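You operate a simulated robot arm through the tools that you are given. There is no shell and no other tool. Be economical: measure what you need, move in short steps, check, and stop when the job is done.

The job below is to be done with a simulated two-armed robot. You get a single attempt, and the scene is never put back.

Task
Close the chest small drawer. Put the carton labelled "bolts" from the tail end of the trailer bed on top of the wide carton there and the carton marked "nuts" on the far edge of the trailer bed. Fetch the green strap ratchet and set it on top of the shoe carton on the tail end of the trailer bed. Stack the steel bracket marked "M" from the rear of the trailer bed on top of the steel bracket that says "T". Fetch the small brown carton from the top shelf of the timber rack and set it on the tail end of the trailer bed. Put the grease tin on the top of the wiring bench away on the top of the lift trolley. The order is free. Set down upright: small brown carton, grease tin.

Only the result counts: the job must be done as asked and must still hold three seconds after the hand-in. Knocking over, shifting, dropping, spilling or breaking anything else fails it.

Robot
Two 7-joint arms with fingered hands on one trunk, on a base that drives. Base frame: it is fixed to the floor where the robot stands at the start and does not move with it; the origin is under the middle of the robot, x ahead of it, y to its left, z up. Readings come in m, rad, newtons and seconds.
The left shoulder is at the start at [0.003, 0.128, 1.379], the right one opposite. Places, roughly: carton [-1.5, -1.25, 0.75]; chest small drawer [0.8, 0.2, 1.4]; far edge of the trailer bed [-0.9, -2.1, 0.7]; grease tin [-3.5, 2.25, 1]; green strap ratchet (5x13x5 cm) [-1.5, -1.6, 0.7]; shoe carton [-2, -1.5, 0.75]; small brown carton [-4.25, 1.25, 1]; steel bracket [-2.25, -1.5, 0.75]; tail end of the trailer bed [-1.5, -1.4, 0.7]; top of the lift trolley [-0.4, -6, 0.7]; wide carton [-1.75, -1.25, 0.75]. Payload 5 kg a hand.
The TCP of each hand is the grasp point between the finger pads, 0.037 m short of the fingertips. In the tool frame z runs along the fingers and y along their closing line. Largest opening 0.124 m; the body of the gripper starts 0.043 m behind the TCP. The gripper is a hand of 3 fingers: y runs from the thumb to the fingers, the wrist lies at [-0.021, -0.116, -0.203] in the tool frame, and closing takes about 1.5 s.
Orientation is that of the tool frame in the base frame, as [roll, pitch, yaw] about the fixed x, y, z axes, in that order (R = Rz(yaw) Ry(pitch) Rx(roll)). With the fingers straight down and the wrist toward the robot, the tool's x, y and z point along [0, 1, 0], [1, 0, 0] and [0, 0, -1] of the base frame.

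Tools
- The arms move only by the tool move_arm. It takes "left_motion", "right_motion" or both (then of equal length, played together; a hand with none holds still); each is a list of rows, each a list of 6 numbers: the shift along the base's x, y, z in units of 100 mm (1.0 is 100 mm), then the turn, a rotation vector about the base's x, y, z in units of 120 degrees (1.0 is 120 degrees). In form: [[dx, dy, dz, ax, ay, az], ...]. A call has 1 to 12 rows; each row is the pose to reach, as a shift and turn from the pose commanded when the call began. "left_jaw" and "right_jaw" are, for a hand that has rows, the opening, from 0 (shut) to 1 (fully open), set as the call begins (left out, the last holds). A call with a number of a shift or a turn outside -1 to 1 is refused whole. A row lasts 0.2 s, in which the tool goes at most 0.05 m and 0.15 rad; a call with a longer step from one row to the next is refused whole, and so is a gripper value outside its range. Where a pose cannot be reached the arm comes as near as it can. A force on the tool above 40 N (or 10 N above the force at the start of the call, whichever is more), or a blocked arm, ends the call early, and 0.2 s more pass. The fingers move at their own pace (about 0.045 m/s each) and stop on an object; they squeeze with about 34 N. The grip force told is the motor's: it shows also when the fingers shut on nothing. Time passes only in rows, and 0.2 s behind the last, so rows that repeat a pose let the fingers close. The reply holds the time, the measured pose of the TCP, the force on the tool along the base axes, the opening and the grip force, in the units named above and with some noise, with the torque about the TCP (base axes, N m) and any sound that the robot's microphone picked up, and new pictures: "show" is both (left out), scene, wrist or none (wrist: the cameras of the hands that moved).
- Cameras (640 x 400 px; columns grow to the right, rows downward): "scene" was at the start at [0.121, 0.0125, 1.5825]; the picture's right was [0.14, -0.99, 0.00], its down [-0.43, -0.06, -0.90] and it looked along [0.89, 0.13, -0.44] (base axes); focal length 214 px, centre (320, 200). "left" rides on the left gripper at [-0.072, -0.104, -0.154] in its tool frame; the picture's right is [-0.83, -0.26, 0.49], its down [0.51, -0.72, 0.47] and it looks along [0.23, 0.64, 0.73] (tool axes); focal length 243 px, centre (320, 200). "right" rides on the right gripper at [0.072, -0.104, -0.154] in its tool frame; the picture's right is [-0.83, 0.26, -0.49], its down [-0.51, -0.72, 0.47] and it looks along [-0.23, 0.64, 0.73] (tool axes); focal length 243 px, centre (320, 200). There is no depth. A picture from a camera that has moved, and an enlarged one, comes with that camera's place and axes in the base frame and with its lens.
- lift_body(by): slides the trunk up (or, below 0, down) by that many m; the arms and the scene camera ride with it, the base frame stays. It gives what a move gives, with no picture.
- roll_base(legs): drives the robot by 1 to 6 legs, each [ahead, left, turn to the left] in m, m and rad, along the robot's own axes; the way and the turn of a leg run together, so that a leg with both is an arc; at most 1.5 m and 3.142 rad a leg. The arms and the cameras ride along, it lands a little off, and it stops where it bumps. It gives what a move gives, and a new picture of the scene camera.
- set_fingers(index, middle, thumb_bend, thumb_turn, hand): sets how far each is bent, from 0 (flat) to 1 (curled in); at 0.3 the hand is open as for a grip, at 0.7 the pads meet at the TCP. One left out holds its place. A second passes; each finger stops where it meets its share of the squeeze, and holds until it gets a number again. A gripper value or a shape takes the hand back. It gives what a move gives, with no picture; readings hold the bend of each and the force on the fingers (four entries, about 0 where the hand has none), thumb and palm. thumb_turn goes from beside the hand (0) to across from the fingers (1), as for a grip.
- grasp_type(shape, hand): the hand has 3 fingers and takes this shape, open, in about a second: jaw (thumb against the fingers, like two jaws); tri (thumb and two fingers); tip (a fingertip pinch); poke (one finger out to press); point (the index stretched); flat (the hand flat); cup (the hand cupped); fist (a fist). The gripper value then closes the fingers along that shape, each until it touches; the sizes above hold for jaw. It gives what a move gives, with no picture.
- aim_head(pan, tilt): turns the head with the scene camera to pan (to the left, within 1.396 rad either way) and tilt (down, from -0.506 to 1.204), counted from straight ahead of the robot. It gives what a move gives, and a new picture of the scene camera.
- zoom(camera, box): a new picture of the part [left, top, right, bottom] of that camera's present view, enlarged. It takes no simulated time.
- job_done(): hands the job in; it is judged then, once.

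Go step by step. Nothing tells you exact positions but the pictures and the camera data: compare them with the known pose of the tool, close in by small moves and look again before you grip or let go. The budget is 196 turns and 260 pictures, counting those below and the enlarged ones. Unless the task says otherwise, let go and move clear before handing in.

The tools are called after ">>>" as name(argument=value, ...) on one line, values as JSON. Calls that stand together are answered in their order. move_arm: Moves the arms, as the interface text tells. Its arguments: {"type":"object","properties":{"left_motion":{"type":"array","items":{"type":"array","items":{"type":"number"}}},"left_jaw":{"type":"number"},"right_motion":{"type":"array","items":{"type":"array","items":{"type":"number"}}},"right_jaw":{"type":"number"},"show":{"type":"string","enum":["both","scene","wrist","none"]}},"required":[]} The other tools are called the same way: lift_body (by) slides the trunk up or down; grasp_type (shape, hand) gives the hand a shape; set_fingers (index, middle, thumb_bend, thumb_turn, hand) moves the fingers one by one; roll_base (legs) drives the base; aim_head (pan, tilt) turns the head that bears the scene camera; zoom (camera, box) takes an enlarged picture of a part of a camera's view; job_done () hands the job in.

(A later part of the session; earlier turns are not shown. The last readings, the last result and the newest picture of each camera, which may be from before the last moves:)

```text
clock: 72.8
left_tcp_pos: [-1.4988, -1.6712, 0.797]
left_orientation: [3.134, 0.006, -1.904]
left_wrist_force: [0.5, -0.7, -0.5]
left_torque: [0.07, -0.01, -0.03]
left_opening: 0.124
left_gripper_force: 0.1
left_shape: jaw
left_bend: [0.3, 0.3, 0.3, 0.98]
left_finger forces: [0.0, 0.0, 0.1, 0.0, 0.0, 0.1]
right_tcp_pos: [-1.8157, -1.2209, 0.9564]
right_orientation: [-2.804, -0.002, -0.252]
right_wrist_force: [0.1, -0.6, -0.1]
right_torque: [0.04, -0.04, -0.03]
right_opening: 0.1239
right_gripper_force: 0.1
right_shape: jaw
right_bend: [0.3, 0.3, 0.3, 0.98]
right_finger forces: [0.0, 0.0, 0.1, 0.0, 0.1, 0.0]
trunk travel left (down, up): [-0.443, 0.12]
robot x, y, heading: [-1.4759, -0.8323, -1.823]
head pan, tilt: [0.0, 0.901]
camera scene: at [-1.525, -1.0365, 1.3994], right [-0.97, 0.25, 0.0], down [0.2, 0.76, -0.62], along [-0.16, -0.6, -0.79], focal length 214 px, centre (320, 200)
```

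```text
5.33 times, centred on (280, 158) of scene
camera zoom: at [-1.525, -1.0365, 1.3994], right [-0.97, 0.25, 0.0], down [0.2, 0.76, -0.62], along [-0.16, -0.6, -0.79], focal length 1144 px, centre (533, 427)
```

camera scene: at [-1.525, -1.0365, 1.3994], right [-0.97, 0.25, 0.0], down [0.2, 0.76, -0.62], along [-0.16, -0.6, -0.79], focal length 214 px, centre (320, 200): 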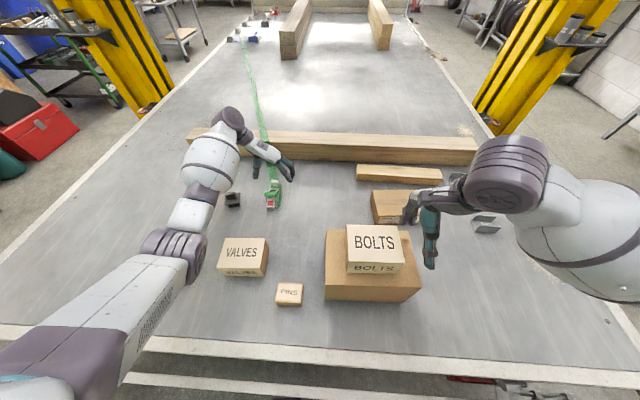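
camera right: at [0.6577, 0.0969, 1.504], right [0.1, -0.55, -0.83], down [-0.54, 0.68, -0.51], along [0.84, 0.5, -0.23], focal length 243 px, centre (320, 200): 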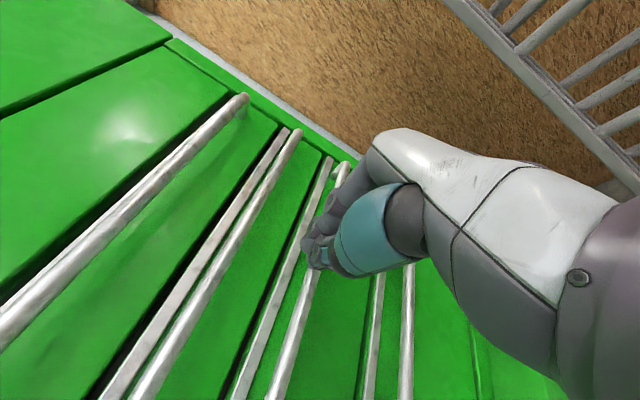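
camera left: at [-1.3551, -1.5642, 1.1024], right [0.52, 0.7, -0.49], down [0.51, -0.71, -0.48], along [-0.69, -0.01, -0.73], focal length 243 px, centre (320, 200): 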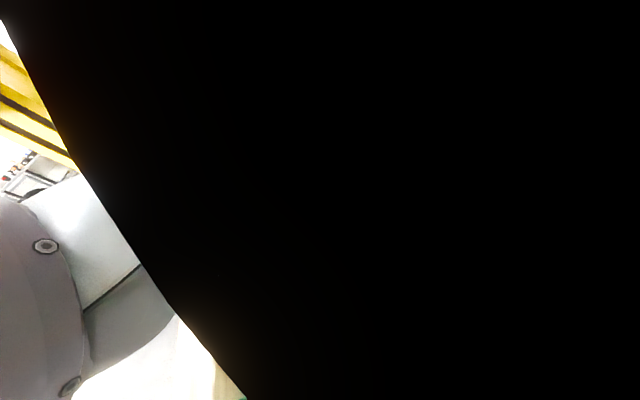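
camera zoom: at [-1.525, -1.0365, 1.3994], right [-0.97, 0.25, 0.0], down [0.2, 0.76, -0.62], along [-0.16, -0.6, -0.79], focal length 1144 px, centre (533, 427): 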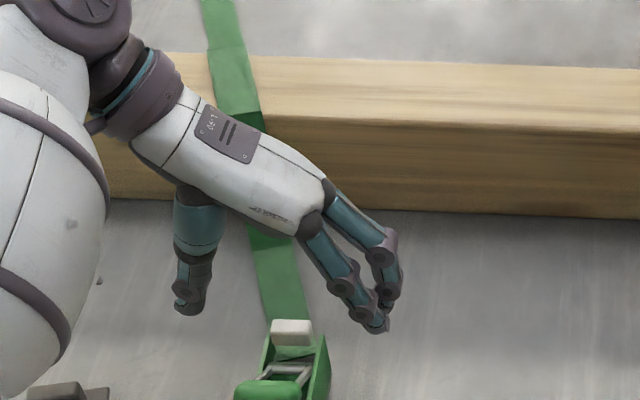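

The trunk leans when lowered, and the right hand came near BOLTS. I move the right hand up and away, and the left one back over the ratchet, raised a little.

>>> move_arm(right_motion=[[-0.2, 0.05, 0.3, 0, 0, 0], [-0.5, 0.12, 0.6, 0, 0, 0], [-0.8, 0.2, 0.9, 0, 0, 0], [-0.9, 0.25, 1, 0, 0, 0]], left_motion=[[0, 0, 0.15, 0, 0, 0], [0.1, 0.3, 0.15, 0, 0, 0], [0.15, 0.46, 0.15, 0, 0, 0], [0.15, 0.46, 0.15, 0, 0, 0]], show="none")

>>> zoom(camera="scene", box=[220, 130, 340, 215])

```text
clock: 73.8
left_tcp_pos: [-1.4824, -1.6229, 0.8151]
left_orientation: [3.135, 0.001, -1.904]
left_wrist_force: [-1.5, -0.1, -0.2]
left_torque: [0.0, 0.0, -0.01]
left_opening: 0.1241
left_gripper_force: 0.0
left_shape: jaw
left_bend: [0.3, 0.3, 0.3, 0.98]
left_finger forces: [0.1, 0.1, 0.0, 0.0, 0.0, 0.0]
right_tcp_pos: [-1.904, -1.1944, 1.057]
right_orientation: [-2.806, -0.001, -0.252]
right_wrist_force: [0.5, 0.0, 0.3]
right_torque: [0.02, -0.01, -0.02]
right_opening: 0.1239
right_gripper_force: 0.0
right_shape: jaw
right_bend: [0.3, 0.3, 0.3, 0.98]
right_finger forces: [0.0, 0.1, 0.0, 0.0, 0.0, 0.1]
trunk travel left (down, up): [-0.443, 0.12]
robot x, y, heading: [-1.4727, -0.8342, -1.824]
head pan, tilt: [0.0, 0.901]
```

```text
4.71 times, centred on (280, 172) of scene
camera zoom: at [-1.5244, -1.0328, 1.4002], right [-0.97, 0.25, 0.0], down [0.2, 0.76, -0.62], along [-0.16, -0.6, -0.78], focal length 1009 px, centre (508, 329)
```

zoom: 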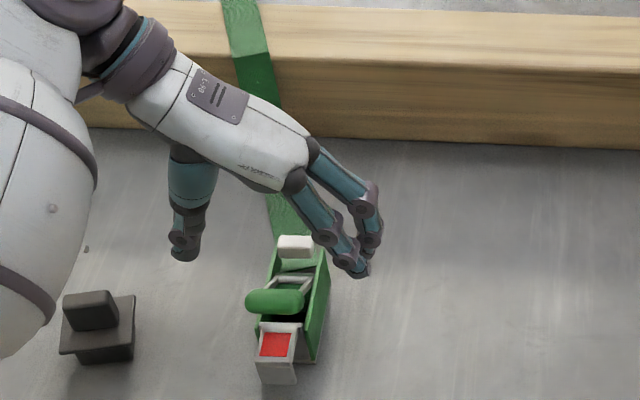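

The hand is centred on the ratchet. Down and close.

>>> move_arm(left_motion=[[0, 0, -0.25, 0, 0, 0], [0, 0, -0.5, 0, 0, 0], [0, 0, -0.65, 0, 0, 0], [0, 0, -0.72, 0, 0, 0], [0, 0, -0.72, 0, 0, 0]], show="none")

>>> move_arm(left_motion=[[0, 0, 0, 0, 0, 0], [0, 0, 0, 0, 0, 0], [0, 0, 0, 0, 0, 0], [0, 0, 0, 0, 0, 0], [0, 0, 0, 0, 0, 0], [0, 0, 0, 0, 0, 0], [0, 0, 0, 0, 0, 0], [0, 0, 0, 0, 0, 0]], left_jaw=0, show="none")

>>> zoom(camera="scene", box=[220, 130, 340, 215])

```text
clock: 75.0
left_tcp_pos: [-1.4816, -1.6235, 0.7421]
left_orientation: [3.132, 0.001, -1.904]
left_wrist_force: [0.0, -0.4, -0.1]
left_torque: [-0.02, -0.01, 0.01]
left_opening: 0.1238
left_gripper_force: 0.1
left_shape: jaw
left_bend: [0.3, 0.3, 0.3, 0.98]
left_finger forces: [0.0, 0.0, 0.1, 0.0, 0.0, 0.0]
right_tcp_pos: [-1.9047, -1.1949, 1.0589]
right_orientation: [-2.809, -0.002, -0.251]
right_wrist_force: [-0.2, -0.2, -0.6]
right_torque: [0.0, 0.02, 0.0]
right_opening: 0.1239
right_gripper_force: 0.0
right_shape: jaw
right_bend: [0.3, 0.3, 0.3, 0.98]
right_finger forces: [0.0, 0.0, 0.0, 0.0, 0.0, 0.0]
trunk travel left (down, up): [-0.443, 0.12]
robot x, y, heading: [-1.4735, -0.8307, -1.826]
head pan, tilt: [0.0, 0.901]
```

```text
clock: 76.8
left_tcp_pos: [-1.4816, -1.6235, 0.7437]
left_orientation: [3.133, 0.002, -1.905]
left_wrist_force: [1.2, -1.1, -0.1]
left_torque: [-0.02, 0.02, 0.04]
left_opening: 0.0398
left_gripper_force: 33.9
left_shape: jaw
left_bend: [0.74, 0.49, 0.74, 1.0]
left_finger forces: [19.4, 10.7, 0.0, 0.0, 30.6, 0.1]
right_tcp_pos: [-1.904, -1.1947, 1.058]
right_orientation: [-2.807, -0.001, -0.252]
right_wrist_force: [-1.4, 0.2, 0.1]
right_torque: [-0.02, 0.0, -0.02]
right_opening: 0.124
right_gripper_force: 0.1
right_shape: jaw
right_bend: [0.3, 0.3, 0.3, 0.98]
right_finger forces: [0.1, 0.0, 0.1, 0.1, 0.1, 0.0]
trunk travel left (down, up): [-0.443, 0.12]
robot x, y, heading: [-1.477, -0.8292, -1.827]
head pan, tilt: [0.0, 0.901]
```

```text
4.71 times, centred on (280, 172) of scene
camera zoom: at [-1.524, -1.0328, 1.4002], right [-0.97, 0.25, 0.0], down [0.2, 0.76, -0.62], along [-0.16, -0.6, -0.78], focal length 1009 px, centre (508, 329)
```

zoom: 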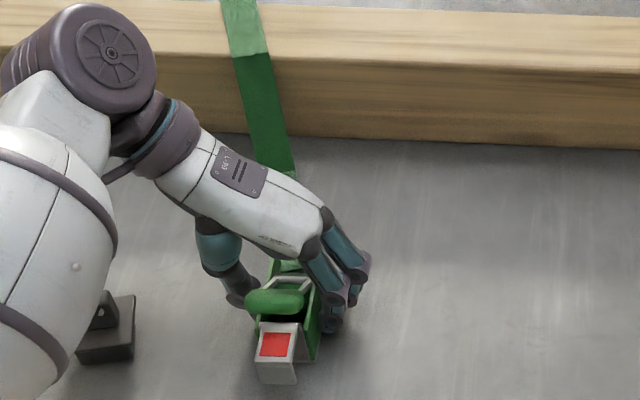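

Gripped at 4 cm. I lift 9 cm and check that it comes along.

>>> move_arm(left_motion=[[0, 0, 0.15, 0, 0, 0], [0, 0, 0.35, 0, 0, 0], [0, 0, 0.6, 0, 0, 0], [0, 0, 0.9, 0, 0, 0], [0, 0, 0.9, 0, 0, 0]], show="scene")

>>> zoom(camera="scene", box=[220, 130, 340, 215])

```text
clock: 78.0
left_tcp_pos: [-1.4828, -1.6242, 0.8303]
left_orientation: [3.134, 0.002, -1.907]
left_wrist_force: [-0.4, -0.3, -3.4]
left_torque: [-0.02, 0.0, 0.0]
left_opening: 0.0393
left_gripper_force: 34.5
left_shape: jaw
left_bend: [0.74, 0.49, 0.74, 1.0]
left_finger forces: [19.4, 11.0, 0.0, 0.0, 30.4, 0.0]
right_tcp_pos: [-1.9042, -1.1945, 1.0574]
right_orientation: [-2.806, -0.003, -0.253]
right_wrist_force: [-0.3, 0.6, 0.1]
right_torque: [0.0, -0.01, 0.0]
right_opening: 0.1238
right_gripper_force: 0.0
right_shape: jaw
right_bend: [0.3, 0.3, 0.3, 0.98]
right_finger forces: [0.0, 0.1, 0.1, 0.0, 0.0, 0.1]
trunk travel left (down, up): [-0.443, 0.12]
robot x, y, heading: [-1.4728, -0.8333, -1.824]
head pan, tilt: [0.0, 0.901]
camera scene: at [-1.5241, -1.0332, 1.4001], right [-0.97, 0.25, 0.0], down [0.2, 0.76, -0.62], along [-0.16, -0.6, -0.78], focal length 214 px, centre (320, 200)
```

scene: 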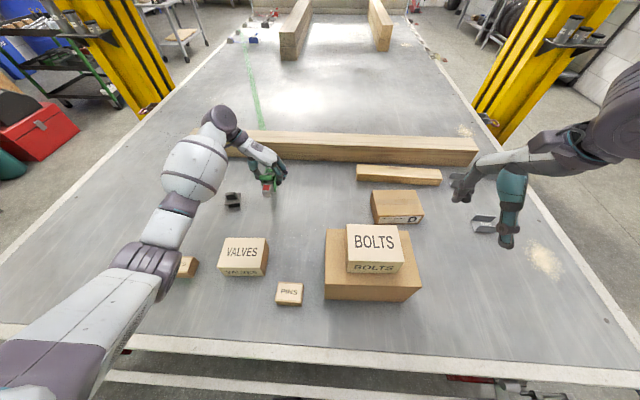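

```text
4.71 times, centred on (280, 172) of scene
camera zoom: at [-1.5241, -1.0332, 1.4001], right [-0.97, 0.25, 0.0], down [0.2, 0.76, -0.62], along [-0.16, -0.6, -0.78], focal length 1009 px, centre (508, 329)
```

zoom: 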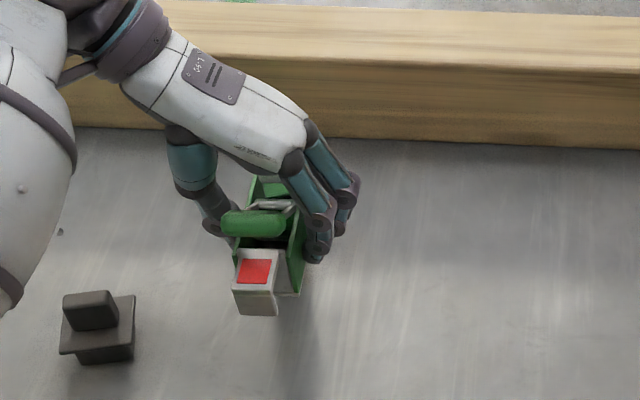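

The ratchet hangs level in the hand. To keep the forearm clear of the BOLTS stack I turn the hand back (ratchet then lies crosswise), raise the trunk, and slide right toward the shoe carton.

>>> move_arm(left_motion=[[0, 0.1, 0.25, 0, 0, 0.065], [0, 0.15, 0.5, 0, 0, 0.13], [0, 0.2, 0.75, 0, 0, 0.196], [0, 0.25, 1, 0, 0, 0.262], [0, 0.3, 1, 0, 0, 0.327], [0, 0.3, 1, 0, 0, 0.393], [0, 0.3, 1, 0, 0, 0.458], [0, 0.3, 1, 0, 0, 0.524], [0, 0.3, 1, 0, 0, 0.59], [0, 0.3, 1, 0, 0, 0.655], [0, 0.3, 1, 0, 0, 0.72], [0, 0.3, 1, 0, 0, 0.786]], show="none")

>>> lift_body(by=0.12)

>>> roll_base(legs=[[-0.093, 0, 0], [0, -0.597, 0]])

```text
clock: 80.6
left_tcp_pos: [-1.4833, -1.593, 0.9317]
left_orientation: [3.134, 0.001, -0.256]
left_wrist_force: [-0.2, 0.1, -3.2]
left_torque: [0.02, -0.06, 0.02]
left_opening: 0.0395
left_gripper_force: 33.9
left_shape: jaw
left_bend: [0.74, 0.49, 0.74, 1.0]
left_finger forces: [19.4, 11.0, 0.0, 0.0, 30.5, 0.0]
right_tcp_pos: [-1.9048, -1.1939, 1.0577]
right_orientation: [-2.806, -0.002, -0.253]
right_wrist_force: [0.4, 0.1, 0.5]
right_torque: [0.02, -0.01, -0.01]
right_opening: 0.1239
right_gripper_force: 0.1
right_shape: jaw
right_bend: [0.3, 0.3, 0.3, 0.98]
right_finger forces: [0.0, 0.0, 0.1, 0.0, 0.0, 0.0]
trunk travel left (down, up): [-0.443, 0.12]
robot x, y, heading: [-1.4744, -0.8306, -1.831]
head pan, tilt: [0.0, 0.901]
```

```text
clock: 82.1
left_tcp_pos: [-1.4842, -1.5937, 1.0487]
left_orientation: [3.137, 0.001, -0.258]
left_wrist_force: [-0.5, 0.3, -3.5]
left_torque: [0.0, -0.02, -0.04]
left_opening: 0.0393
left_gripper_force: 33.7
left_shape: jaw
left_bend: [0.74, 0.49, 0.74, 1.0]
left_finger forces: [19.4, 11.0, 0.0, 0.1, 30.4, 0.0]
right_tcp_pos: [-1.904, -1.1938, 1.1753]
right_orientation: [-2.804, -0.001, -0.251]
right_wrist_force: [-0.3, -0.3, -1.1]
right_torque: [0.01, 0.0, 0.01]
right_opening: 0.1236
right_gripper_force: 0.1
right_shape: jaw
right_bend: [0.3, 0.3, 0.3, 0.98]
right_finger forces: [0.0, 0.1, 0.0, 0.1, 0.0, 0.1]
trunk travel left (down, up): [-0.563, 0.0]
robot x, y, heading: [-1.471, -0.8314, -1.827]
head pan, tilt: [0.0, 0.901]
```

```text
clock: 86.2
left_tcp_pos: [-2.0341, -1.3548, 1.0535]
left_orientation: [3.135, 0.002, -0.254]
left_wrist_force: [-0.3, -0.4, -3.5]
left_torque: [0.04, 0.01, 0.02]
left_opening: 0.0393
left_gripper_force: 34.6
left_shape: jaw
left_bend: [0.74, 0.49, 0.74, 1.0]
left_finger forces: [19.5, 11.0, 0.1, 0.0, 30.6, 0.1]
right_tcp_pos: [-2.4583, -0.9565, 1.1783]
right_orientation: [-2.808, -0.003, -0.249]
right_wrist_force: [-0.5, -0.8, 0.7]
right_torque: [0.01, 0.0, -0.04]
right_opening: 0.1235
right_gripper_force: 0.1
right_shape: jaw
right_bend: [0.3, 0.3, 0.3, 0.98]
right_finger forces: [0.0, 0.0, 0.1, 0.0, 0.0, 0.1]
trunk travel left (down, up): [-0.563, 0.0]
robot x, y, heading: [-2.0323, -0.5971, -1.818]
head pan, tilt: [0.0, 0.901]
camera scene: at [-2.0516, -0.693, 1.5442], right [-0.97, 0.25, 0.0], down [0.19, 0.76, -0.62], along [-0.15, -0.6, -0.78], focal length 214 px, centre (320, 200)
```

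scene: 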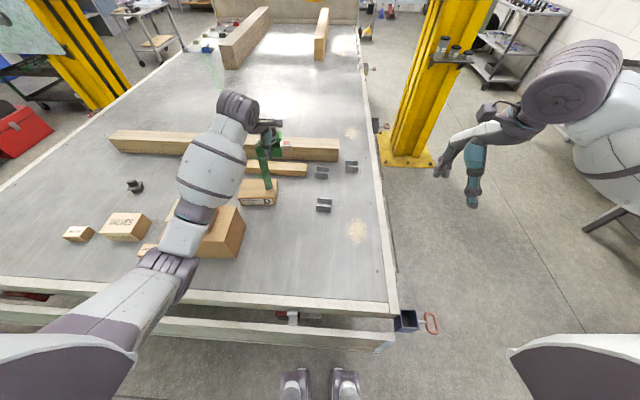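

>>> zoom(camera="scene", box=[210, 120, 370, 230])

```text
3.64 times, centred on (290, 175) of scene
camera zoom: at [-2.0516, -0.693, 1.5442], right [-0.97, 0.25, 0.0], down [0.19, 0.76, -0.62], along [-0.15, -0.6, -0.78], focal length 780 px, centre (429, 291)
```

zoom: 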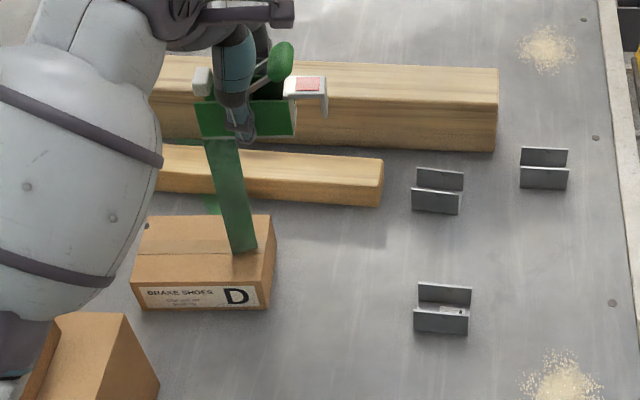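

Shoe carton centre is [-1.926,-1.444], top about 0.755. I move the ratchet over it and down part way.

>>> move_arm(left_motion=[[0.3, -0.25, 0, 0, 0, 0], [0.6, -0.5, 0, 0, 0, 0], [0.95, -0.8, 0, 0, 0, 0], [0.95, -0.8, -0.4, 0, 0, 0], [0.95, -0.8, -0.8, 0, 0, 0], [0.95, -0.8, -1, 0, 0, 0]], show="none")

>>> move_arm(left_motion=[[0.13, -0.09, -0.3, 0, 0, 0], [0.13, -0.09, -0.6, 0, 0, 0], [0.13, -0.09, -0.9, 0, 0, 0], [0.13, -0.09, -0.9, 0, 0, 0]], show="wrist")

>>> zoom(camera="scene", box=[210, 120, 370, 230])

```text
clock: 87.6
left_tcp_pos: [-1.9395, -1.4345, 0.9513]
left_orientation: [3.135, 0.002, -0.255]
left_wrist_force: [0.5, -0.1, -3.3]
left_torque: [0.05, -0.05, 0.02]
left_opening: 0.0392
left_gripper_force: 34.3
left_shape: jaw
left_bend: [0.74, 0.49, 0.74, 1.0]
left_finger forces: [19.5, 11.4, 0.0, 0.0, 30.7, 0.0]
right_tcp_pos: [-2.4588, -0.9568, 1.1788]
right_orientation: [-2.807, -0.003, -0.25]
right_wrist_force: [-0.2, -0.8, 0.0]
right_torque: [-0.01, -0.02, -0.04]
right_opening: 0.1238
right_gripper_force: 0.0
right_shape: jaw
right_bend: [0.3, 0.3, 0.3, 0.98]
right_finger forces: [0.1, 0.1, 0.0, 0.0, 0.1, 0.0]
trunk travel left (down, up): [-0.563, 0.0]
robot x, y, heading: [-2.0285, -0.591, -1.82]
head pan, tilt: [0.0, 0.901]
```

```text
clock: 88.6
left_tcp_pos: [-1.9271, -1.4441, 0.8617]
left_orientation: [3.135, 0.003, -0.255]
left_wrist_force: [0.1, -0.3, -3.3]
left_torque: [0.0, -0.03, 0.02]
left_opening: 0.0393
left_gripper_force: 34.1
left_shape: jaw
left_bend: [0.74, 0.49, 0.74, 1.0]
left_finger forces: [19.3, 11.2, 0.0, 0.0, 30.6, 0.0]
right_tcp_pos: [-2.4579, -0.9575, 1.1795]
right_orientation: [-2.809, -0.003, -0.249]
right_wrist_force: [-0.3, -0.4, 0.2]
right_torque: [-0.01, 0.04, 0.01]
right_opening: 0.1236
right_gripper_force: 0.0
right_shape: jaw
right_bend: [0.3, 0.3, 0.3, 0.98]
right_finger forces: [0.1, 0.0, 0.0, 0.1, 0.0, 0.0]
trunk travel left (down, up): [-0.563, 0.0]
robot x, y, heading: [-2.0288, -0.5916, -1.822]
head pan, tilt: [0.0, 0.901]
camera left: at [-1.9698, -1.3249, 1.0137], right [-0.74, 0.46, -0.49], down [0.67, 0.57, -0.48], along [0.06, -0.68, -0.73], focal length 243 px, centre (320, 200)
```

left: 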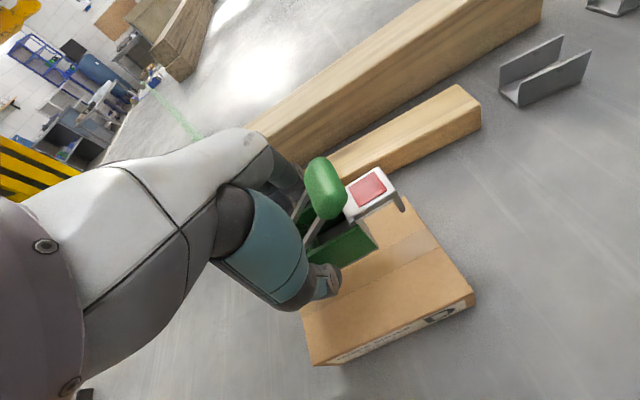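

```text
3.64 times, centred on (290, 175) of scene
camera zoom: at [-2.0525, -0.6926, 1.5443], right [-0.97, 0.25, 0.0], down [0.19, 0.76, -0.62], along [-0.15, -0.6, -0.78], focal length 780 px, centre (429, 291)
```

zoom: 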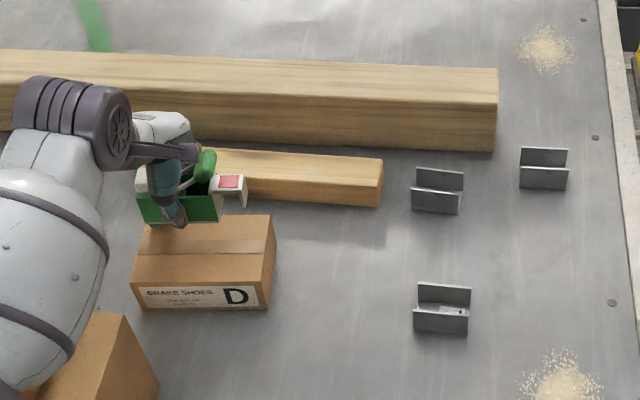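

Nearly over the middle; I trim 1.5 cm toward me and lower until it touches.

>>> move_arm(left_motion=[[-0.06, 0.15, 0, 0, 0, 0], [-0.06, 0.15, -0.25, 0, 0, 0], [-0.06, 0.15, -0.45, 0, 0, 0], [-0.06, 0.15, -0.52, 0, 0, 0], [-0.06, 0.15, -0.56, 0, 0, 0], [-0.06, 0.15, -0.59, 0, 0, 0], [-0.06, 0.15, -0.62, 0, 0, 0]], show="none")

>>> zoom(camera="scene", box=[210, 140, 310, 210])

```text
clock: 90.2
left_tcp_pos: [-1.9331, -1.4293, 0.8022]
left_orientation: [3.129, 0.0, -0.255]
left_wrist_force: [0.7, 2.3, 8.4]
left_torque: [0.01, -0.02, 0.02]
left_opening: 0.0393
left_gripper_force: 34.5
left_shape: jaw
left_bend: [0.74, 0.49, 0.74, 1.0]
left_finger forces: [20.1, 11.2, 0.0, 0.0, 32.7, 0.0]
right_tcp_pos: [-2.4594, -0.9549, 1.1794]
right_orientation: [-2.809, -0.003, -0.249]
right_wrist_force: [-0.4, 0.4, 0.3]
right_torque: [0.02, 0.0, 0.0]
right_opening: 0.1237
right_gripper_force: 0.0
right_shape: jaw
right_bend: [0.3, 0.3, 0.3, 0.98]
right_finger forces: [0.1, 0.0, 0.0, 0.1, 0.0, 0.0]
trunk travel left (down, up): [-0.563, 0.0]
robot x, y, heading: [-2.0308, -0.5922, -1.819]
head pan, tilt: [0.0, 0.901]
```

```text
5.71 times, centred on (260, 175) of scene
camera zoom: at [-2.0528, -0.6903, 1.5446], right [-0.97, 0.25, 0.0], down [0.19, 0.76, -0.62], along [-0.15, -0.6, -0.78], focal length 1226 px, centre (663, 343)
```

zoom: 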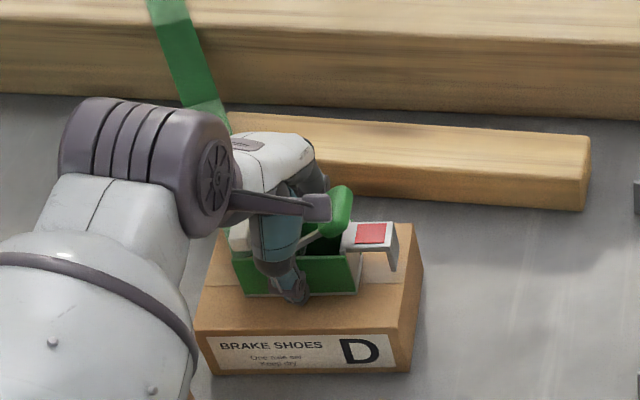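

It rests on the carton. I open and rise.

>>> move_arm(left_motion=[[0, 0, 0.02, 0, 0, 0], [0, 0, 0.02, 0, 0, 0], [0, 0, 0.02, 0, 0, 0], [0, 0, 0.02, 0, 0, 0], [0, 0, 0.02, 0, 0, 0], [0, 0, 0.02, 0, 0, 0], [0, 0, 0.02, 0, 0, 0], [0, 0, 0.02, 0, 0, 0], [0, 0, 0.2, 0, 0, 0], [0, 0, 0.5, 0, 0, 0], [0, 0, 0.9, 0, 0, 0], [0, 0, 1, 0, 0, 0]], left_jaw=1, show="wrist")

>>> zoom(camera="scene", box=[210, 140, 370, 230])

```text
clock: 92.8
left_tcp_pos: [-1.9336, -1.4278, 0.9]
left_orientation: [3.134, 0.001, -0.256]
left_wrist_force: [0.5, 0.1, -1.1]
left_torque: [-0.01, -0.02, 0.0]
left_opening: 0.1236
left_gripper_force: 0.1
left_shape: jaw
left_bend: [0.3, 0.3, 0.3, 0.98]
left_finger forces: [0.0, 0.0, 0.0, 0.0, 0.0, 0.0]
right_tcp_pos: [-2.4588, -0.9572, 1.1776]
right_orientation: [-2.809, -0.001, -0.248]
right_wrist_force: [0.5, -0.1, 0.0]
right_torque: [0.03, -0.01, 0.0]
right_opening: 0.1241
right_gripper_force: 0.0
right_shape: jaw
right_bend: [0.3, 0.3, 0.3, 0.98]
right_finger forces: [0.0, 0.1, 0.0, 0.0, 0.0, 0.0]
trunk travel left (down, up): [-0.563, 0.0]
robot x, y, heading: [-2.0331, -0.5922, -1.82]
head pan, tilt: [0.0, 0.901]
camera left: at [-1.9763, -1.3093, 1.0524], right [-0.74, 0.46, -0.49], down [0.67, 0.57, -0.48], along [0.06, -0.68, -0.73], focal length 243 px, centre (320, 200)
```

left: 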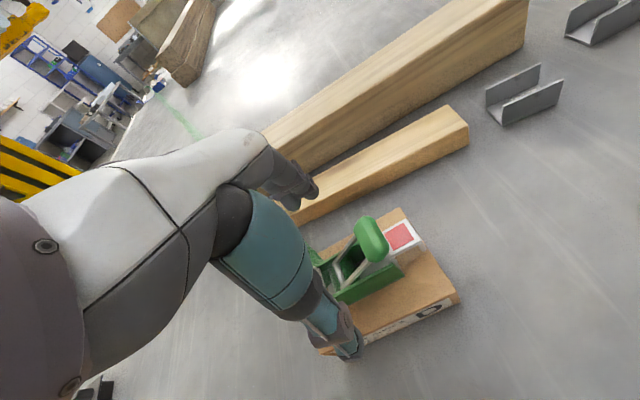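

```text
4.00 times, centred on (290, 185) of scene
camera zoom: at [-2.0528, -0.6922, 1.5442], right [-0.97, 0.25, 0.0], down [0.19, 0.76, -0.62], along [-0.15, -0.6, -0.78], focal length 858 px, centre (440, 260)
```

zoom: 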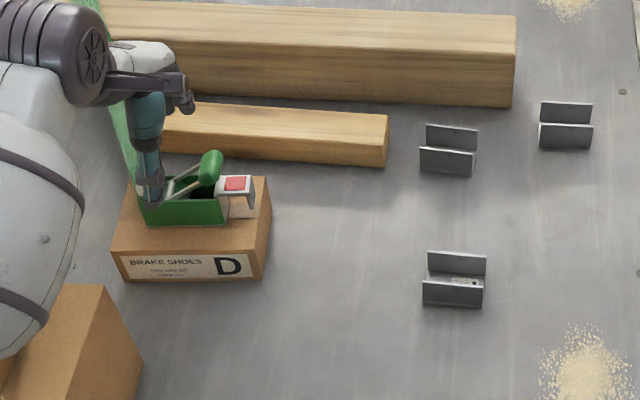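

The ratchet sits on the shoe carton. Now the brackets at about [-2.23,-1.30], [-2.27,-1.52], [-2.45,-1.52]; I bring the right hand over, upright again, to read their marks.

>>> move_arm(right_motion=[[0, -0.3, 0, -0.05, 0.013, 0], [0.1, -0.6, 0, -0.1, 0.026, 0], [0.2, -0.9, 0, -0.1545, 0.0394, 0], [0.26, -1, 0, -0.1545, 0.0394, 0]], left_motion=[[0.1, 0, 0.3, 0, 0, 0], [0.2, 0, 0.6, 0, 0, 0], [0.2, 0, 0.9, 0, 0, 0], [0.2, 0, 1, 0, 0, 0]], show="none")

>>> move_arm(right_motion=[[0.1, -0.4, -0.2, 0, 0, 0], [0.2, -0.8, -0.4, 0, 0, 0], [0.26, -1, -0.6, 0, 0, 0]], show="none")

>>> move_arm(right_motion=[[0.1, -0.4, -0.2, 0, 0, 0], [0.2, -0.8, -0.4, 0, 0, 0], [0.26, -1, -0.6, 0, 0, 0]], show="none")

>>> move_arm(right_motion=[[0.1, -0.4, -0.1, 0, 0, 0], [0.2, -0.8, -0.3, 0, 0, 0], [0.26, -1, -0.4, 0, 0, 0], [0.26, -1, -0.4, 0, 0, 0]])

```text
clock: 93.8
left_tcp_pos: [-1.9133, -1.4288, 1.0006]
left_orientation: [3.135, 0.003, -0.255]
left_wrist_force: [0.3, -0.2, -0.8]
left_torque: [0.01, -0.01, 0.02]
left_opening: 0.1234
left_gripper_force: 0.0
left_shape: jaw
left_bend: [0.3, 0.3, 0.3, 0.98]
left_finger forces: [0.0, 0.0, 0.1, 0.0, 0.0, 0.0]
right_tcp_pos: [-2.4329, -1.0562, 1.178]
right_orientation: [3.139, -0.001, -0.248]
right_wrist_force: [0.0, 0.1, -0.8]
right_torque: [0.03, -0.04, -0.01]
right_opening: 0.1239
right_gripper_force: 0.1
right_shape: jaw
right_bend: [0.3, 0.3, 0.3, 0.98]
right_finger forces: [0.0, 0.2, 0.0, 0.0, 0.1, 0.0]
trunk travel left (down, up): [-0.563, 0.0]
robot x, y, heading: [-2.0317, -0.5905, -1.818]
head pan, tilt: [0.0, 0.901]
```

```text
clock: 94.6
left_tcp_pos: [-1.9131, -1.4284, 1.0005]
left_orientation: [3.135, 0.002, -0.254]
left_wrist_force: [-0.7, -0.1, 0.4]
left_torque: [0.0, 0.02, 0.0]
left_opening: 0.1238
left_gripper_force: 0.1
left_shape: jaw
left_bend: [0.3, 0.3, 0.3, 0.98]
left_finger forces: [0.1, 0.0, 0.0, 0.0, 0.0, 0.1]
right_tcp_pos: [-2.4064, -1.1554, 1.1164]
right_orientation: [-3.14, 0.0, -0.248]
right_wrist_force: [0.1, 0.0, -0.4]
right_torque: [-0.03, 0.01, 0.0]
right_opening: 0.1237
right_gripper_force: 0.0
right_shape: jaw
right_bend: [0.3, 0.3, 0.3, 0.98]
right_finger forces: [0.0, 0.0, 0.0, 0.0, 0.1, 0.1]
trunk travel left (down, up): [-0.563, 0.0]
robot x, y, heading: [-2.0307, -0.5918, -1.82]
head pan, tilt: [0.0, 0.901]
```

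```text
clock: 95.4
left_tcp_pos: [-1.9144, -1.4292, 1.0009]
left_orientation: [3.135, 0.001, -0.255]
left_wrist_force: [0.0, 0.7, -0.9]
left_torque: [0.02, 0.0, -0.03]
left_opening: 0.1236
left_gripper_force: 0.0
left_shape: jaw
left_bend: [0.3, 0.3, 0.3, 0.98]
left_finger forces: [0.0, 0.0, 0.1, 0.1, 0.0, 0.0]
right_tcp_pos: [-2.3812, -1.2564, 1.0578]
right_orientation: [3.141, -0.002, -0.248]
right_wrist_force: [-0.2, 0.1, 0.5]
right_torque: [-0.02, -0.02, -0.01]
right_opening: 0.1238
right_gripper_force: 0.0
right_shape: jaw
right_bend: [0.3, 0.3, 0.3, 0.98]
right_finger forces: [0.1, 0.0, 0.0, 0.1, 0.1, 0.0]
trunk travel left (down, up): [-0.563, 0.0]
robot x, y, heading: [-2.0301, -0.5904, -1.819]
head pan, tilt: [0.0, 0.901]
```

```text
clock: 96.4
left_tcp_pos: [-1.9135, -1.4284, 1.002]
left_orientation: [3.135, 0.002, -0.254]
left_wrist_force: [0.5, 0.2, -0.2]
left_torque: [0.02, -0.01, 0.01]
left_opening: 0.1236
left_gripper_force: 0.0
left_shape: jaw
left_bend: [0.3, 0.3, 0.3, 0.98]
left_finger forces: [0.0, 0.0, 0.0, 0.1, 0.0, 0.1]
right_tcp_pos: [-2.3549, -1.3584, 1.0188]
right_orientation: [3.14, -0.002, -0.247]
right_wrist_force: [0.5, -0.2, 0.7]
right_torque: [0.01, 0.01, 0.01]
right_opening: 0.1239
right_gripper_force: 0.0
right_shape: jaw
right_bend: [0.3, 0.3, 0.3, 0.98]
right_finger forces: [0.1, 0.0, 0.0, 0.1, 0.0, 0.1]
trunk travel left (down, up): [-0.563, 0.0]
robot x, y, heading: [-2.0314, -0.5945, -1.82]
head pan, tilt: [0.0, 0.901]
camera scene: at [-2.053, -0.6918, 1.5443], right [-0.97, 0.25, 0.0], down [0.19, 0.76, -0.62], along [-0.15, -0.6, -0.78], focal length 214 px, centre (320, 200)
camera right: at [-2.2598, -1.2737, 1.172], right [-0.87, -0.05, 0.49], down [-0.31, 0.82, -0.47], along [-0.38, -0.57, -0.73], focal length 243 px, centre (320, 200)
```

scene: 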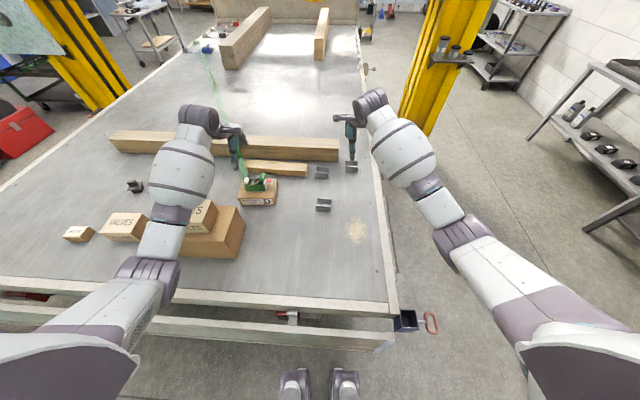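
right: 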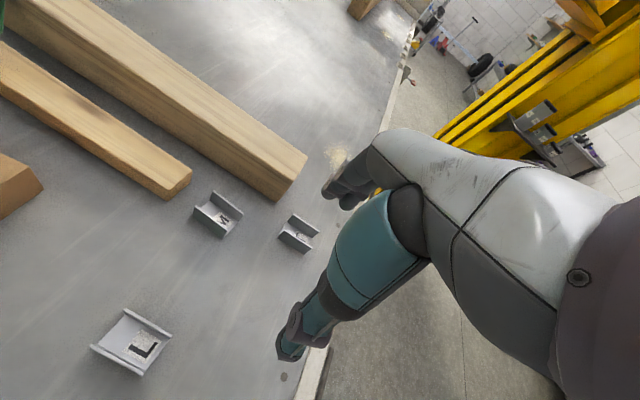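

>>> zoom(camera="right", box=[170, 170, 340, 270])

>>> zoom(camera="right", box=[80, 295, 190, 385])

```text
3.76 times, centred on (255, 220) of right
camera zoom: at [-2.2598, -1.2737, 1.172], right [-0.87, -0.05, 0.49], down [-0.31, 0.82, -0.47], along [-0.38, -0.57, -0.73], focal length 913 px, centre (565, 125)
```

zoom: 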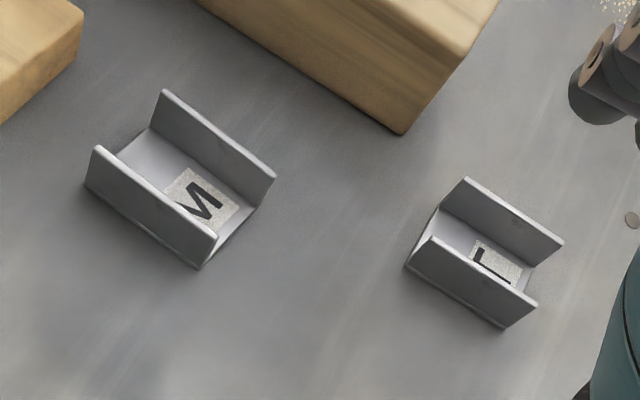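

```text
4.44 times, centred on (135, 340) of right
camera zoom: at [-2.2598, -1.2737, 1.172], right [-0.87, -0.05, 0.49], down [-0.31, 0.82, -0.47], along [-0.38, -0.57, -0.73], focal length 1078 px, centre (1142, -422)
```

zoom: 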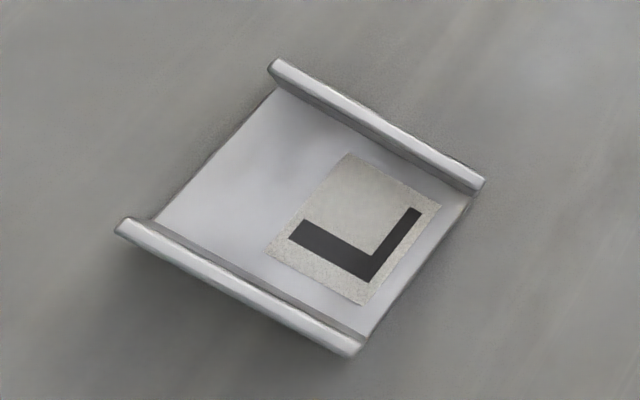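

Marks read: near one is "L", left rear is "M" at about [-2.276,-1.504], right rear is "T" at about [-2.448,-1.512] (each about 7×4.6×4.2 cm). I drive 12 cm closer and hover over M.

>>> roll_base(legs=[[0.12, 0, 0]])

>>> move_arm(right_motion=[[0.3, 0, 0, 0, 0, -0.03], [0.6, 0, 0, 0, 0, -0.06], [0.9, 0, 0, 0, 0, -0.086], [0.98, 0, -0.3, 0, 0, -0.086], [0.98, 0, -0.7, 0, 0, -0.086], [0.98, 0, -1, 0, 0, -0.086], [0.98, 0, -1, 0, 0, -0.086]], show="wrist")

```text
clock: 97.7
left_tcp_pos: [-1.9408, -1.5348, 1.0103]
left_orientation: [3.122, 0.001, -0.257]
left_wrist_force: [0.4, 0.5, 0.8]
left_torque: [-0.06, -0.02, 0.0]
left_opening: 0.1238
left_gripper_force: 0.1
left_shape: jaw
left_bend: [0.3, 0.3, 0.3, 0.98]
left_finger forces: [0.1, 0.0, 0.0, 0.0, 0.1, 0.0]
right_tcp_pos: [-2.3826, -1.4616, 1.0274]
right_orientation: [3.129, -0.002, -0.249]
right_wrist_force: [-0.2, -0.1, 0.7]
right_torque: [0.04, -0.02, 0.01]
right_opening: 0.1238
right_gripper_force: 0.0
right_shape: jaw
right_bend: [0.3, 0.3, 0.3, 0.98]
right_finger forces: [0.0, 0.0, 0.0, 0.0, 0.0, 0.0]
trunk travel left (down, up): [-0.563, 0.0]
robot x, y, heading: [-2.0588, -0.7062, -1.818]
head pan, tilt: [0.0, 0.901]
camera scene: at [-2.0779, -0.7913, 1.5455], right [-0.97, 0.25, 0.0], down [0.19, 0.75, -0.63], along [-0.16, -0.61, -0.78], focal length 214 px, centre (320, 200)
```

scene: 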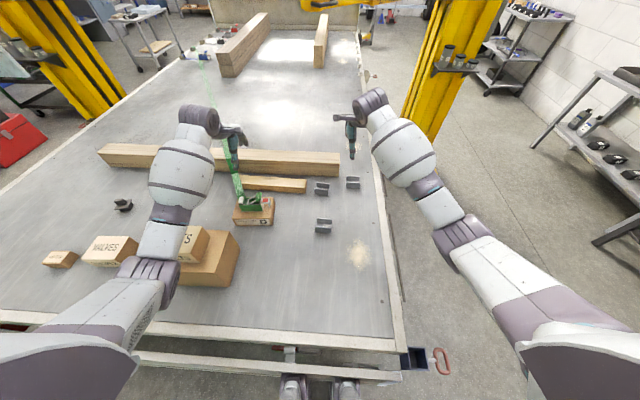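

```text
clock: 99.3
left_tcp_pos: [-1.9421, -1.5358, 1.0087]
left_orientation: [3.122, 0.001, -0.257]
left_wrist_force: [0.7, -0.3, -0.2]
left_torque: [-0.01, -0.04, 0.0]
left_opening: 0.1238
left_gripper_force: 0.1
left_shape: jaw
left_bend: [0.3, 0.3, 0.3, 0.98]
left_finger forces: [0.0, 0.0, 0.0, 0.0, 0.0, 0.0]
right_tcp_pos: [-2.2858, -1.4631, 0.9252]
right_orientation: [3.131, -0.004, -0.429]
right_wrist_force: [0.1, 0.2, 0.4]
right_torque: [-0.03, 0.01, -0.02]
right_opening: 0.1237
right_gripper_force: 0.1
right_shape: jaw
right_bend: [0.3, 0.3, 0.3, 0.98]
right_finger forces: [0.0, 0.0, 0.0, 0.0, 0.0, 0.0]
trunk travel left (down, up): [-0.563, 0.0]
robot x, y, heading: [-2.0597, -0.706, -1.823]
head pan, tilt: [0.0, 0.901]
camera right: at [-2.1761, -1.3972, 1.0788], right [-0.86, 0.11, 0.49], down [-0.16, 0.86, -0.48], along [-0.48, -0.49, -0.73], focal length 243 px, centre (320, 200)
```

right: 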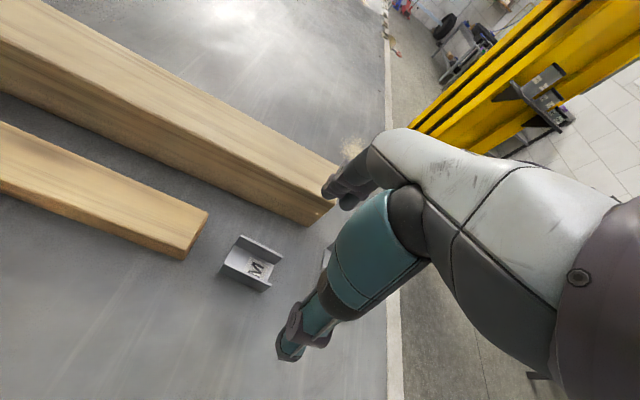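

>>> zoom(camera="right", box=[200, 220, 320, 300])

```text
5.00 times, centred on (260, 260) of right
camera zoom: at [-2.1761, -1.3972, 1.0788], right [-0.86, 0.11, 0.49], down [-0.16, 0.86, -0.48], along [-0.48, -0.49, -0.73], focal length 1213 px, centre (620, -100)
```

zoom: 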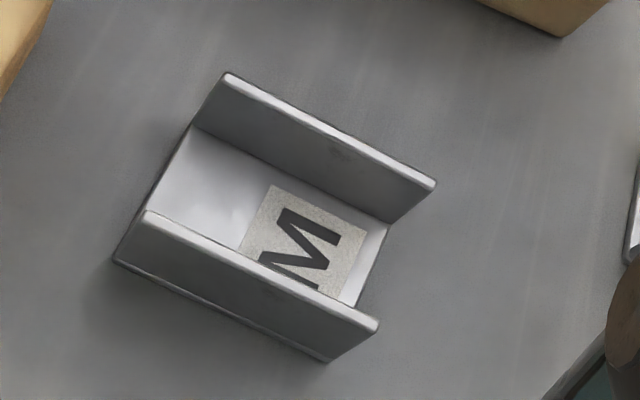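

M is at [-2.278,-1.505] and the hand is square to it. I narrow the jaws a bit (timber close behind), centre, and go down.

>>> move_arm(right_motion=[[0.04, -0.2, 0, 0, 0, 0], [0.08, -0.42, 0, 0, 0, 0], [0.08, -0.42, -0.3, 0, 0, 0], [0.08, -0.42, -0.6, 0, 0, 0], [0.08, -0.42, -0.9, 0, 0, 0], [0.08, -0.42, -1, 0, 0, 0], [0.08, -0.42, -1, 0, 0, 0]], right_jaw=0.7, show="wrist")

>>> zoom(camera="scene", box=[290, 150, 370, 210])

```text
clock: 100.9
left_tcp_pos: [-1.9411, -1.5344, 1.0083]
left_orientation: [3.124, 0.004, -0.257]
left_wrist_force: [-0.1, -0.3, 0.3]
left_torque: [0.0, 0.01, 0.01]
left_opening: 0.1238
left_gripper_force: 0.0
left_shape: jaw
left_bend: [0.3, 0.3, 0.3, 0.98]
left_finger forces: [0.0, 0.0, 0.1, 0.1, 0.0, 0.0]
right_tcp_pos: [-2.2784, -1.5057, 0.8262]
right_orientation: [3.132, -0.003, -0.43]
right_wrist_force: [-0.3, 0.1, 0.3]
right_torque: [0.02, 0.01, -0.01]
right_opening: 0.0868
right_gripper_force: 0.1
right_shape: jaw
right_bend: [0.27, 0.37, 0.58, 0.99]
right_finger forces: [0.1, 0.1, 0.0, 0.1, 0.0, 0.0]
trunk travel left (down, up): [-0.563, 0.0]
robot x, y, heading: [-2.0581, -0.7056, -1.822]
head pan, tilt: [0.0, 0.901]
camera right: at [-2.1685, -1.4399, 0.9787], right [-0.86, 0.11, 0.49], down [-0.16, 0.86, -0.48], along [-0.48, -0.49, -0.73], focal length 243 px, centre (320, 200)
```

right: 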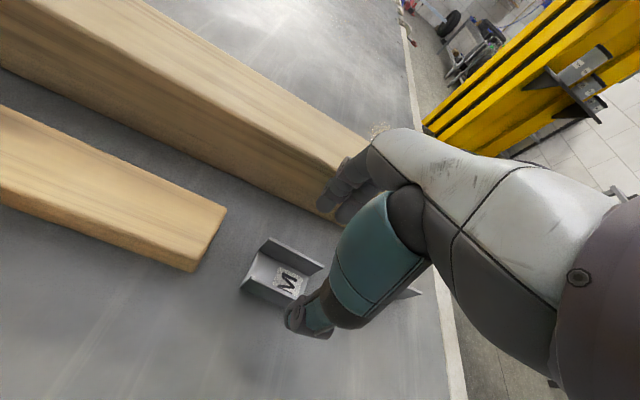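

```text
6.67 times, centred on (330, 180) of scene
camera zoom: at [-2.0781, -0.7929, 1.5453], right [-0.97, 0.25, 0.0], down [0.19, 0.75, -0.63], along [-0.16, -0.61, -0.78], focal length 1430 px, centre (253, 333)
```

zoom: 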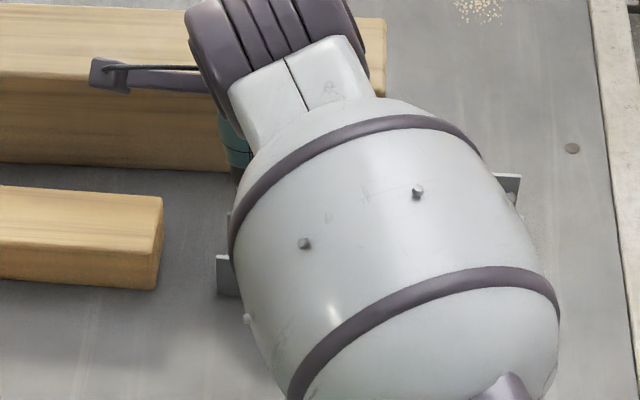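

Part-closed jaws bring the thumb in unevenly; I open fully again and look before going on.

>>> move_arm(right_motion=[[0, 0, 0.15, 0, 0, 0], [0, 0, 0.15, 0, 0, 0], [0, 0, 0.15, 0, 0, 0], [0, 0, 0.15, 0, 0, 0], [0, 0, 0.15, 0, 0, 0]], right_jaw=1, show="wrist")

```text
clock: 102.1
left_tcp_pos: [-1.9414, -1.5344, 1.0083]
left_orientation: [3.125, 0.002, -0.256]
left_wrist_force: [0.5, 0.1, 0.1]
left_torque: [-0.02, 0.0, 0.03]
left_opening: 0.1237
left_gripper_force: 0.0
left_shape: jaw
left_bend: [0.3, 0.3, 0.3, 0.98]
left_finger forces: [0.0, 0.0, 0.1, 0.0, 0.0, 0.0]
right_tcp_pos: [-2.2772, -1.5065, 0.8408]
right_orientation: [3.131, -0.004, -0.429]
right_wrist_force: [0.2, 0.3, 0.5]
right_torque: [0.01, 0.01, 0.0]
right_opening: 0.1236
right_gripper_force: 0.0
right_shape: jaw
right_bend: [0.3, 0.3, 0.3, 0.98]
right_finger forces: [0.0, 0.0, 0.0, 0.0, 0.0, 0.1]
trunk travel left (down, up): [-0.563, 0.0]
robot x, y, heading: [-2.0554, -0.7078, -1.818]
head pan, tilt: [0.0, 0.901]
camera right: at [-2.1681, -1.4395, 0.9941], right [-0.86, 0.11, 0.49], down [-0.16, 0.86, -0.48], along [-0.48, -0.49, -0.73], focal length 243 px, centre (320, 200)
```

right: 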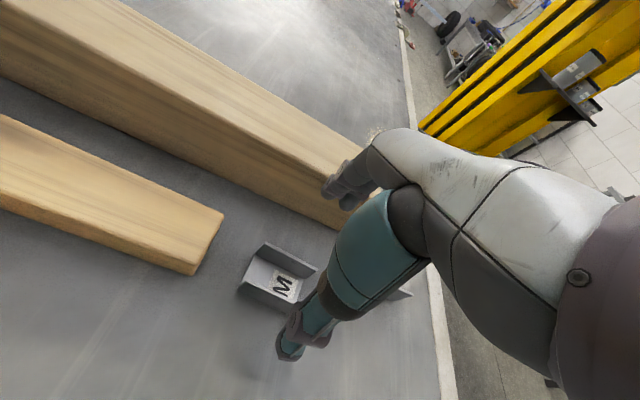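

Clearance to the timber is about 3 cm. I go straight down and close.

>>> move_arm(right_motion=[[0, 0, -0.25, 0, 0, 0], [0, 0, -0.5, 0, 0, 0], [0, 0, -0.75, 0, 0, 0], [0, 0, -0.9, 0, 0, 0], [0, 0, -0.98, 0, 0, 0], [0, 0, -0.98, 0, 0, 0]], show="wrist")

```text
clock: 103.5
left_tcp_pos: [-1.9407, -1.5356, 1.0083]
left_orientation: [3.124, -0.001, -0.257]
left_wrist_force: [0.4, 0.1, -0.1]
left_torque: [-0.02, 0.01, -0.02]
left_opening: 0.1238
left_gripper_force: 0.0
left_shape: jaw
left_bend: [0.3, 0.3, 0.3, 0.98]
left_finger forces: [0.1, 0.0, 0.0, 0.0, 0.1, 0.0]
right_tcp_pos: [-2.2778, -1.5071, 0.742]
right_orientation: [3.13, -0.002, -0.428]
right_wrist_force: [-0.4, -0.2, 0.2]
right_torque: [0.03, 0.0, -0.03]
right_opening: 0.1236
right_gripper_force: 0.1
right_shape: jaw
right_bend: [0.3, 0.3, 0.3, 0.98]
right_finger forces: [0.0, 0.0, 0.1, 0.0, 0.1, 0.0]
trunk travel left (down, up): [-0.563, 0.0]
robot x, y, heading: [-2.0615, -0.7059, -1.827]
head pan, tilt: [0.0, 0.901]
camera right: at [-2.1681, -1.4407, 0.8959], right [-0.86, 0.11, 0.49], down [-0.16, 0.86, -0.48], along [-0.48, -0.49, -0.73], focal length 243 px, centre (320, 200)
```

right: 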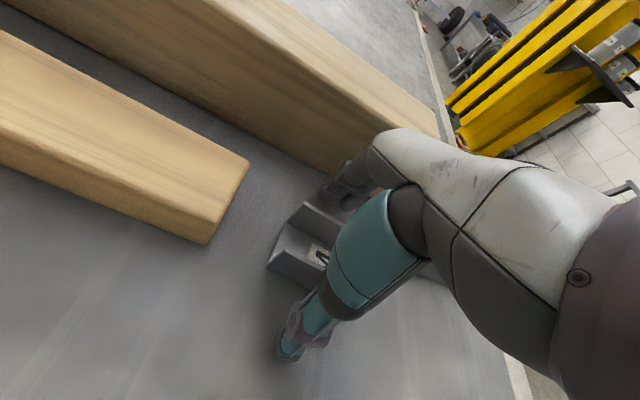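

>>> move_arm(right_motion=[[0, 0, 0, 0, 0, 0], [0, 0, 0, 0, 0, 0], [0, 0, 0, 0, 0, 0], [0, 0, 0, 0, 0, 0], [0, 0, 0, 0, 0, 0], [0, 0, 0, 0, 0, 0], [0, 0, 0, 0, 0, 0], [0, 0, 0, 0, 0, 0]], right_jaw=0, show="wrist")

```text
clock: 105.3
left_tcp_pos: [-1.9404, -1.5356, 1.0076]
left_orientation: [3.124, 0.002, -0.258]
left_wrist_force: [-0.3, -0.3, -0.4]
left_torque: [0.02, 0.0, -0.03]
left_opening: 0.1238
left_gripper_force: 0.0
left_shape: jaw
left_bend: [0.3, 0.3, 0.3, 0.98]
left_finger forces: [0.1, 0.0, 0.0, 0.0, 0.0, 0.0]
right_tcp_pos: [-2.2764, -1.5056, 0.7427]
right_orientation: [3.131, -0.002, -0.428]
right_wrist_force: [0.6, 0.4, 0.4]
right_torque: [-0.01, 0.02, -0.01]
right_opening: 0.0446
right_gripper_force: 33.6
right_shape: jaw
right_bend: [0.74, 0.53, 0.72, 1.0]
right_finger forces: [19.8, 10.7, 0.1, 0.1, 30.7, 0.0]
trunk travel left (down, up): [-0.563, 0.0]
robot x, y, heading: [-2.0585, -0.7091, -1.822]
head pan, tilt: [0.0, 0.901]
camera right: at [-2.1679, -1.4406, 0.8957], right [-0.86, 0.11, 0.49], down [-0.16, 0.86, -0.48], along [-0.48, -0.49, -0.73], focal length 243 px, centre (320, 200)
```

right: 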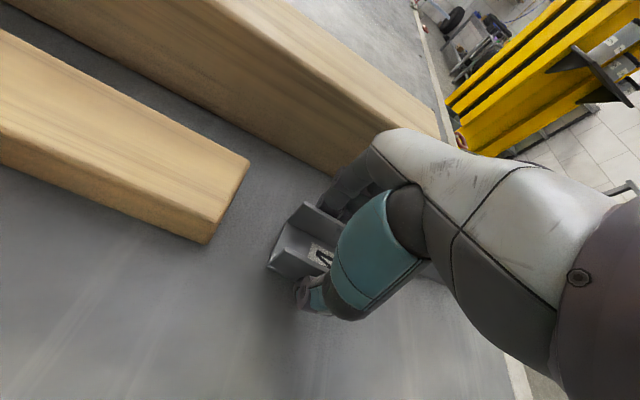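

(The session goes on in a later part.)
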